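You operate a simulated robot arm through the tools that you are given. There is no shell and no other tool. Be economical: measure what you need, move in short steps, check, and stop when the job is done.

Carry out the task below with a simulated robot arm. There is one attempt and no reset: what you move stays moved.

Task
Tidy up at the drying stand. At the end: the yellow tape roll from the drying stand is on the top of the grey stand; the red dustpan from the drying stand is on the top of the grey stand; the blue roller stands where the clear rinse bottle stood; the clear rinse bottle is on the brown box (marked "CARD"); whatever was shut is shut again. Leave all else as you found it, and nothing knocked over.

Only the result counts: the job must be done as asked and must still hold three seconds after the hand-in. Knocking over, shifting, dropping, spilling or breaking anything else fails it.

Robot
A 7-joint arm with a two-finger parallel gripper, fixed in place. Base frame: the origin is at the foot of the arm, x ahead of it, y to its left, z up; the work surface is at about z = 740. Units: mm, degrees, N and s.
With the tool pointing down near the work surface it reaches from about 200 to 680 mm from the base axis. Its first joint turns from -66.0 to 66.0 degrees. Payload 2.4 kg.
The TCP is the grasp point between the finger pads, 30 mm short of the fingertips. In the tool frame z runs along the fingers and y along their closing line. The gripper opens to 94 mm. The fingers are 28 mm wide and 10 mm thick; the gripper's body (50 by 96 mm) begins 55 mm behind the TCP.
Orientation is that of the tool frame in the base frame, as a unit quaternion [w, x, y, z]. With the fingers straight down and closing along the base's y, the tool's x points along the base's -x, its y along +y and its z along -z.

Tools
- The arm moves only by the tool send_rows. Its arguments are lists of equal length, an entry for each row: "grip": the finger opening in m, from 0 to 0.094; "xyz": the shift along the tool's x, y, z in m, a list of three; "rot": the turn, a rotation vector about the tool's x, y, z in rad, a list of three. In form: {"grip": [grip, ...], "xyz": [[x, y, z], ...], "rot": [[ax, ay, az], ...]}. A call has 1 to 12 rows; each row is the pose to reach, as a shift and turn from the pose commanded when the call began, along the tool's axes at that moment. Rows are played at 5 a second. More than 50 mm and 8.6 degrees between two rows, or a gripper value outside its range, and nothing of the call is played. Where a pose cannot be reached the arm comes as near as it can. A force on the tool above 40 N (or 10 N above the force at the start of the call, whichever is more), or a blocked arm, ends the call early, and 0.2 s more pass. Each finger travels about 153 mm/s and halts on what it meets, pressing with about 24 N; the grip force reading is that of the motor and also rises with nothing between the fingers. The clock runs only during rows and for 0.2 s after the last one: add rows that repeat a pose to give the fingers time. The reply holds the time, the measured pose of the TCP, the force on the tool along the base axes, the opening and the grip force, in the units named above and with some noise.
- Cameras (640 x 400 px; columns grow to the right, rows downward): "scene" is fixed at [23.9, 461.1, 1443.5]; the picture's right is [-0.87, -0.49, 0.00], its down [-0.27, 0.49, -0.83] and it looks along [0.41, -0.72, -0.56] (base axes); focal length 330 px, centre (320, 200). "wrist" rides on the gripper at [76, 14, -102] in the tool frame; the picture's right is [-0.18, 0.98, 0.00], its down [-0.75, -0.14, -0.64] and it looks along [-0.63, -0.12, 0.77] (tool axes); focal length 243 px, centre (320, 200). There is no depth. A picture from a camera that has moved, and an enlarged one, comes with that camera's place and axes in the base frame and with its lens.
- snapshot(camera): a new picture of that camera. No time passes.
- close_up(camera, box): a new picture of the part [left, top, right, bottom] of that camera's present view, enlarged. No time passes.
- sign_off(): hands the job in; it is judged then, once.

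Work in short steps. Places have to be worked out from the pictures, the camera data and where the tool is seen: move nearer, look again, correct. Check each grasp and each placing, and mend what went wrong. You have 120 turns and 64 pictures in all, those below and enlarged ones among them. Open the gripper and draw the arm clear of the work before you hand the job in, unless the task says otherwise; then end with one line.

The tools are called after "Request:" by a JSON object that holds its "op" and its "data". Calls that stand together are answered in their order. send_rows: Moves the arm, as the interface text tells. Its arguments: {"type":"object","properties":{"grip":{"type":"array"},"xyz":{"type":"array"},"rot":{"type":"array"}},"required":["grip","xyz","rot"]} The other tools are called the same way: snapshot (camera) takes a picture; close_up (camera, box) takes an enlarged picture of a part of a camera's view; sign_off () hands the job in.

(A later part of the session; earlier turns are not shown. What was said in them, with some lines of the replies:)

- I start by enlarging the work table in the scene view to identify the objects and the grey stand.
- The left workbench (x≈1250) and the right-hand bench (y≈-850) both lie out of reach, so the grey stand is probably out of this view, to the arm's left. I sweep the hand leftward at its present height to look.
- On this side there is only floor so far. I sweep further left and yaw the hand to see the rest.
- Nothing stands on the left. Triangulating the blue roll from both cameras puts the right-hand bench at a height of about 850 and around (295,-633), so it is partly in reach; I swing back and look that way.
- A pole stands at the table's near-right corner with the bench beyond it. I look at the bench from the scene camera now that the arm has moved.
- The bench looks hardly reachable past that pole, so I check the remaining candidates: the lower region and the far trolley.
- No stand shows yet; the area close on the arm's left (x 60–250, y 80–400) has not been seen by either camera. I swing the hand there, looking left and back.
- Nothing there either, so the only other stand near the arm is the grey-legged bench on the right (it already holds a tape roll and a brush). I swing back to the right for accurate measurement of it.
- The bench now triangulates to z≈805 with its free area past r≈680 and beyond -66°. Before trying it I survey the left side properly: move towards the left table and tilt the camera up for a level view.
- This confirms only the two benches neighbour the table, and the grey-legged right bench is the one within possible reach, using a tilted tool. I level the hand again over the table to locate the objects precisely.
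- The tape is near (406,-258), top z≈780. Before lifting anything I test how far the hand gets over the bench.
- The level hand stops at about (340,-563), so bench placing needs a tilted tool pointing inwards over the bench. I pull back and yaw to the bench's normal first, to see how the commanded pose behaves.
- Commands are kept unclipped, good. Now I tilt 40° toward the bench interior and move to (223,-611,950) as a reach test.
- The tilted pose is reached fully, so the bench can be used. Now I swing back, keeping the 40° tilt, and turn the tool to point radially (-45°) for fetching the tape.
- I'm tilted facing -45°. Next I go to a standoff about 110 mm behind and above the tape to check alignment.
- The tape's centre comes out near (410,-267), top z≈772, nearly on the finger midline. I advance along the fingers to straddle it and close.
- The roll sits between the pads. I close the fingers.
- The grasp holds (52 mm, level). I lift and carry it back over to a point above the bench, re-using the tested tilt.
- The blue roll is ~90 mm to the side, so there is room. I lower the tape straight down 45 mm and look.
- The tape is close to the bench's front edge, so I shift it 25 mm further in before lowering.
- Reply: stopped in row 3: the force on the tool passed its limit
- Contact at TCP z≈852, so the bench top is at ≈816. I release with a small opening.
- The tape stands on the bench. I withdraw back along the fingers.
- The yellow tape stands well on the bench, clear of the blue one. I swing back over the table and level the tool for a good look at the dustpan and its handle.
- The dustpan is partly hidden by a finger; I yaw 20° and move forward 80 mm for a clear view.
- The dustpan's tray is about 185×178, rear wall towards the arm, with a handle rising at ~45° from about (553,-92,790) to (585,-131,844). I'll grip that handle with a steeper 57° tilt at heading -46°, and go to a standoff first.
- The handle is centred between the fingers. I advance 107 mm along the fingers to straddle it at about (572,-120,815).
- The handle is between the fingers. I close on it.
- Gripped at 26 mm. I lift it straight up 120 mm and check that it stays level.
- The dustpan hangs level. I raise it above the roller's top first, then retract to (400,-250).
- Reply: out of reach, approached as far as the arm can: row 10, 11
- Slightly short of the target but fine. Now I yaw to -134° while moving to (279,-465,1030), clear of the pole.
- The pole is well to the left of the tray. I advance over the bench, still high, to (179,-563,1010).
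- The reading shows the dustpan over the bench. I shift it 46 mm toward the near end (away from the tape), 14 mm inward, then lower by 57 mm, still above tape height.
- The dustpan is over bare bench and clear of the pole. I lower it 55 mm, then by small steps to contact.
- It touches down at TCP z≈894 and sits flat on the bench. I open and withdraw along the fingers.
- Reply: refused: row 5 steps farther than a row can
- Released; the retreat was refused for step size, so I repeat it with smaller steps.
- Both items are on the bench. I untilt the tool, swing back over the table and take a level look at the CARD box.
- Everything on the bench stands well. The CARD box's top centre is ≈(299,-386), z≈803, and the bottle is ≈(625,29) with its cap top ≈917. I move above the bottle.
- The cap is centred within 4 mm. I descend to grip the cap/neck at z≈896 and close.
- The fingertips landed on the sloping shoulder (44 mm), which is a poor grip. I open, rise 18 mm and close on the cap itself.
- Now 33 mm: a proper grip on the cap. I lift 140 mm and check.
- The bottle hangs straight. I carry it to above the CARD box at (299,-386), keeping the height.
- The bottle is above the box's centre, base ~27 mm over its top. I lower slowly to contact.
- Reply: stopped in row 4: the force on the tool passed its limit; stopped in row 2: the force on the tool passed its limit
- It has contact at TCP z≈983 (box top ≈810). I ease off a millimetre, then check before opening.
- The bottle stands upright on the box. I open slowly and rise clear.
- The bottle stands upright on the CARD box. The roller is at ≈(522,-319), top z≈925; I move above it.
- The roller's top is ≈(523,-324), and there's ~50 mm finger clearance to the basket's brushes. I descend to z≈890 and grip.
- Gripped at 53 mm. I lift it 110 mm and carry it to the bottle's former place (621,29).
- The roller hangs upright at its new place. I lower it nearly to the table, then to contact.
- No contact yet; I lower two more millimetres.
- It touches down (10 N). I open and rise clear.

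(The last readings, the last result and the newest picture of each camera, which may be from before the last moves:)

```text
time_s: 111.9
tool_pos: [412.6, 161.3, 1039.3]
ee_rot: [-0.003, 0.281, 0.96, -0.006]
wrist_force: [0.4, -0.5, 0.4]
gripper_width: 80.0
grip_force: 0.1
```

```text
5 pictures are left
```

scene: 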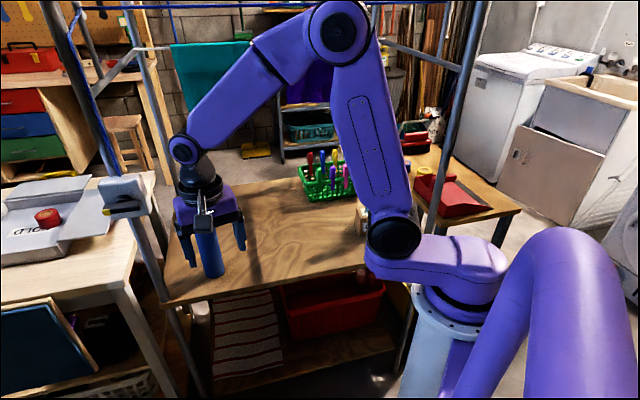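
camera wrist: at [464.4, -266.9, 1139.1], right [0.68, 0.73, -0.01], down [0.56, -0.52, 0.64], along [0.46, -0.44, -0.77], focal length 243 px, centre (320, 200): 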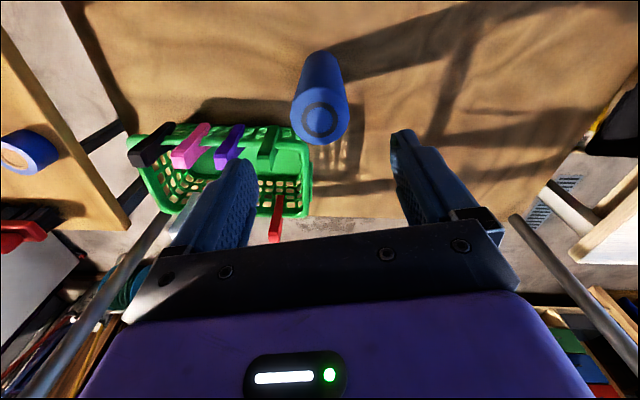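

The arm is clear. Final check of the roller, bench and box in close-up.

Request:
{"op": "close_up", "data": {"camera": "scene", "box": [150, 160, 290, 300]}}

Request:
{"op": "close_up", "data": {"camera": "scene", "box": [330, 110, 540, 250]}}

Request:
{"op": "snapshot", "data": {"camera": "wrist"}}

```text
2.86 times, centred on (220, 230) of scene
camera zoom: at [23.8, 461.1, 1443.5], right [-0.87, -0.49, 0.0], down [-0.27, 0.49, -0.83], along [0.41, -0.72, -0.56], focal length 942 px, centre (606, 114)
```

zoom: 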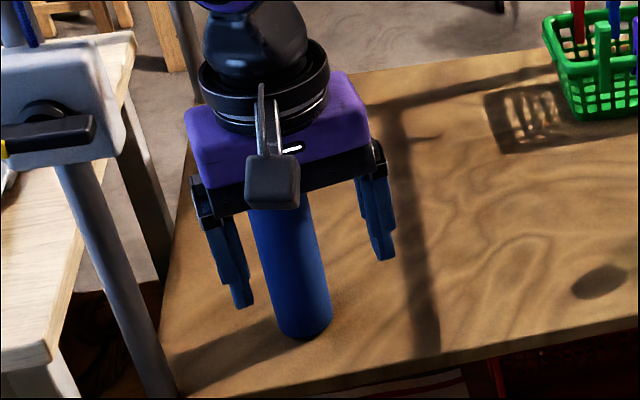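

```text
2.86 times, centred on (435, 180) of scene
camera zoom: at [23.8, 461.1, 1443.5], right [-0.87, -0.49, 0.0], down [-0.27, 0.49, -0.83], along [0.41, -0.72, -0.56], focal length 942 px, centre (-9, 257)
```

zoom: 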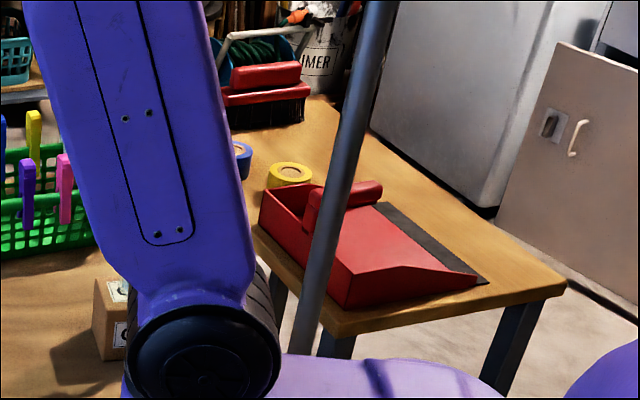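

```text
2 pictures are left
camera wrist: at [358.3, 214.3, 1143.1], right [0.68, 0.73, -0.01], down [0.57, -0.52, 0.64], along [0.46, -0.44, -0.77], focal length 243 px, centre (320, 200)
```

wrist: 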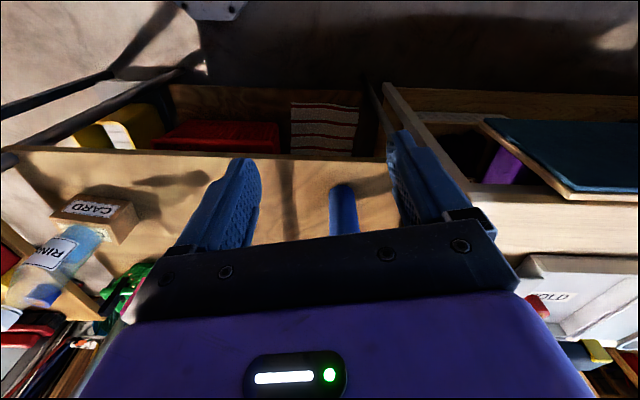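

The roller stands upright where the bottle was. The bottle is upright on the CARD box, and the tape and dustpan rest flat on the grey-legged bench. The gripper is open and the arm is clear, so I hand the job in.

Request:
{"op": "sign_off", "data": {}}

```text
The job is handed in.
```

I moved all four items and handed the job in. The one guess is the grey stand: nothing was labelled as that, so I put the yellow tape roll and the red dustpan on the grey-legged bench to the right, the only other stand in reach. The blue roller is where the rinse bottle was and the bottle is on the CARD box. I found nothing that needed opening, so nothing had to be shut again, and I saw nothing else moved or knocked over.
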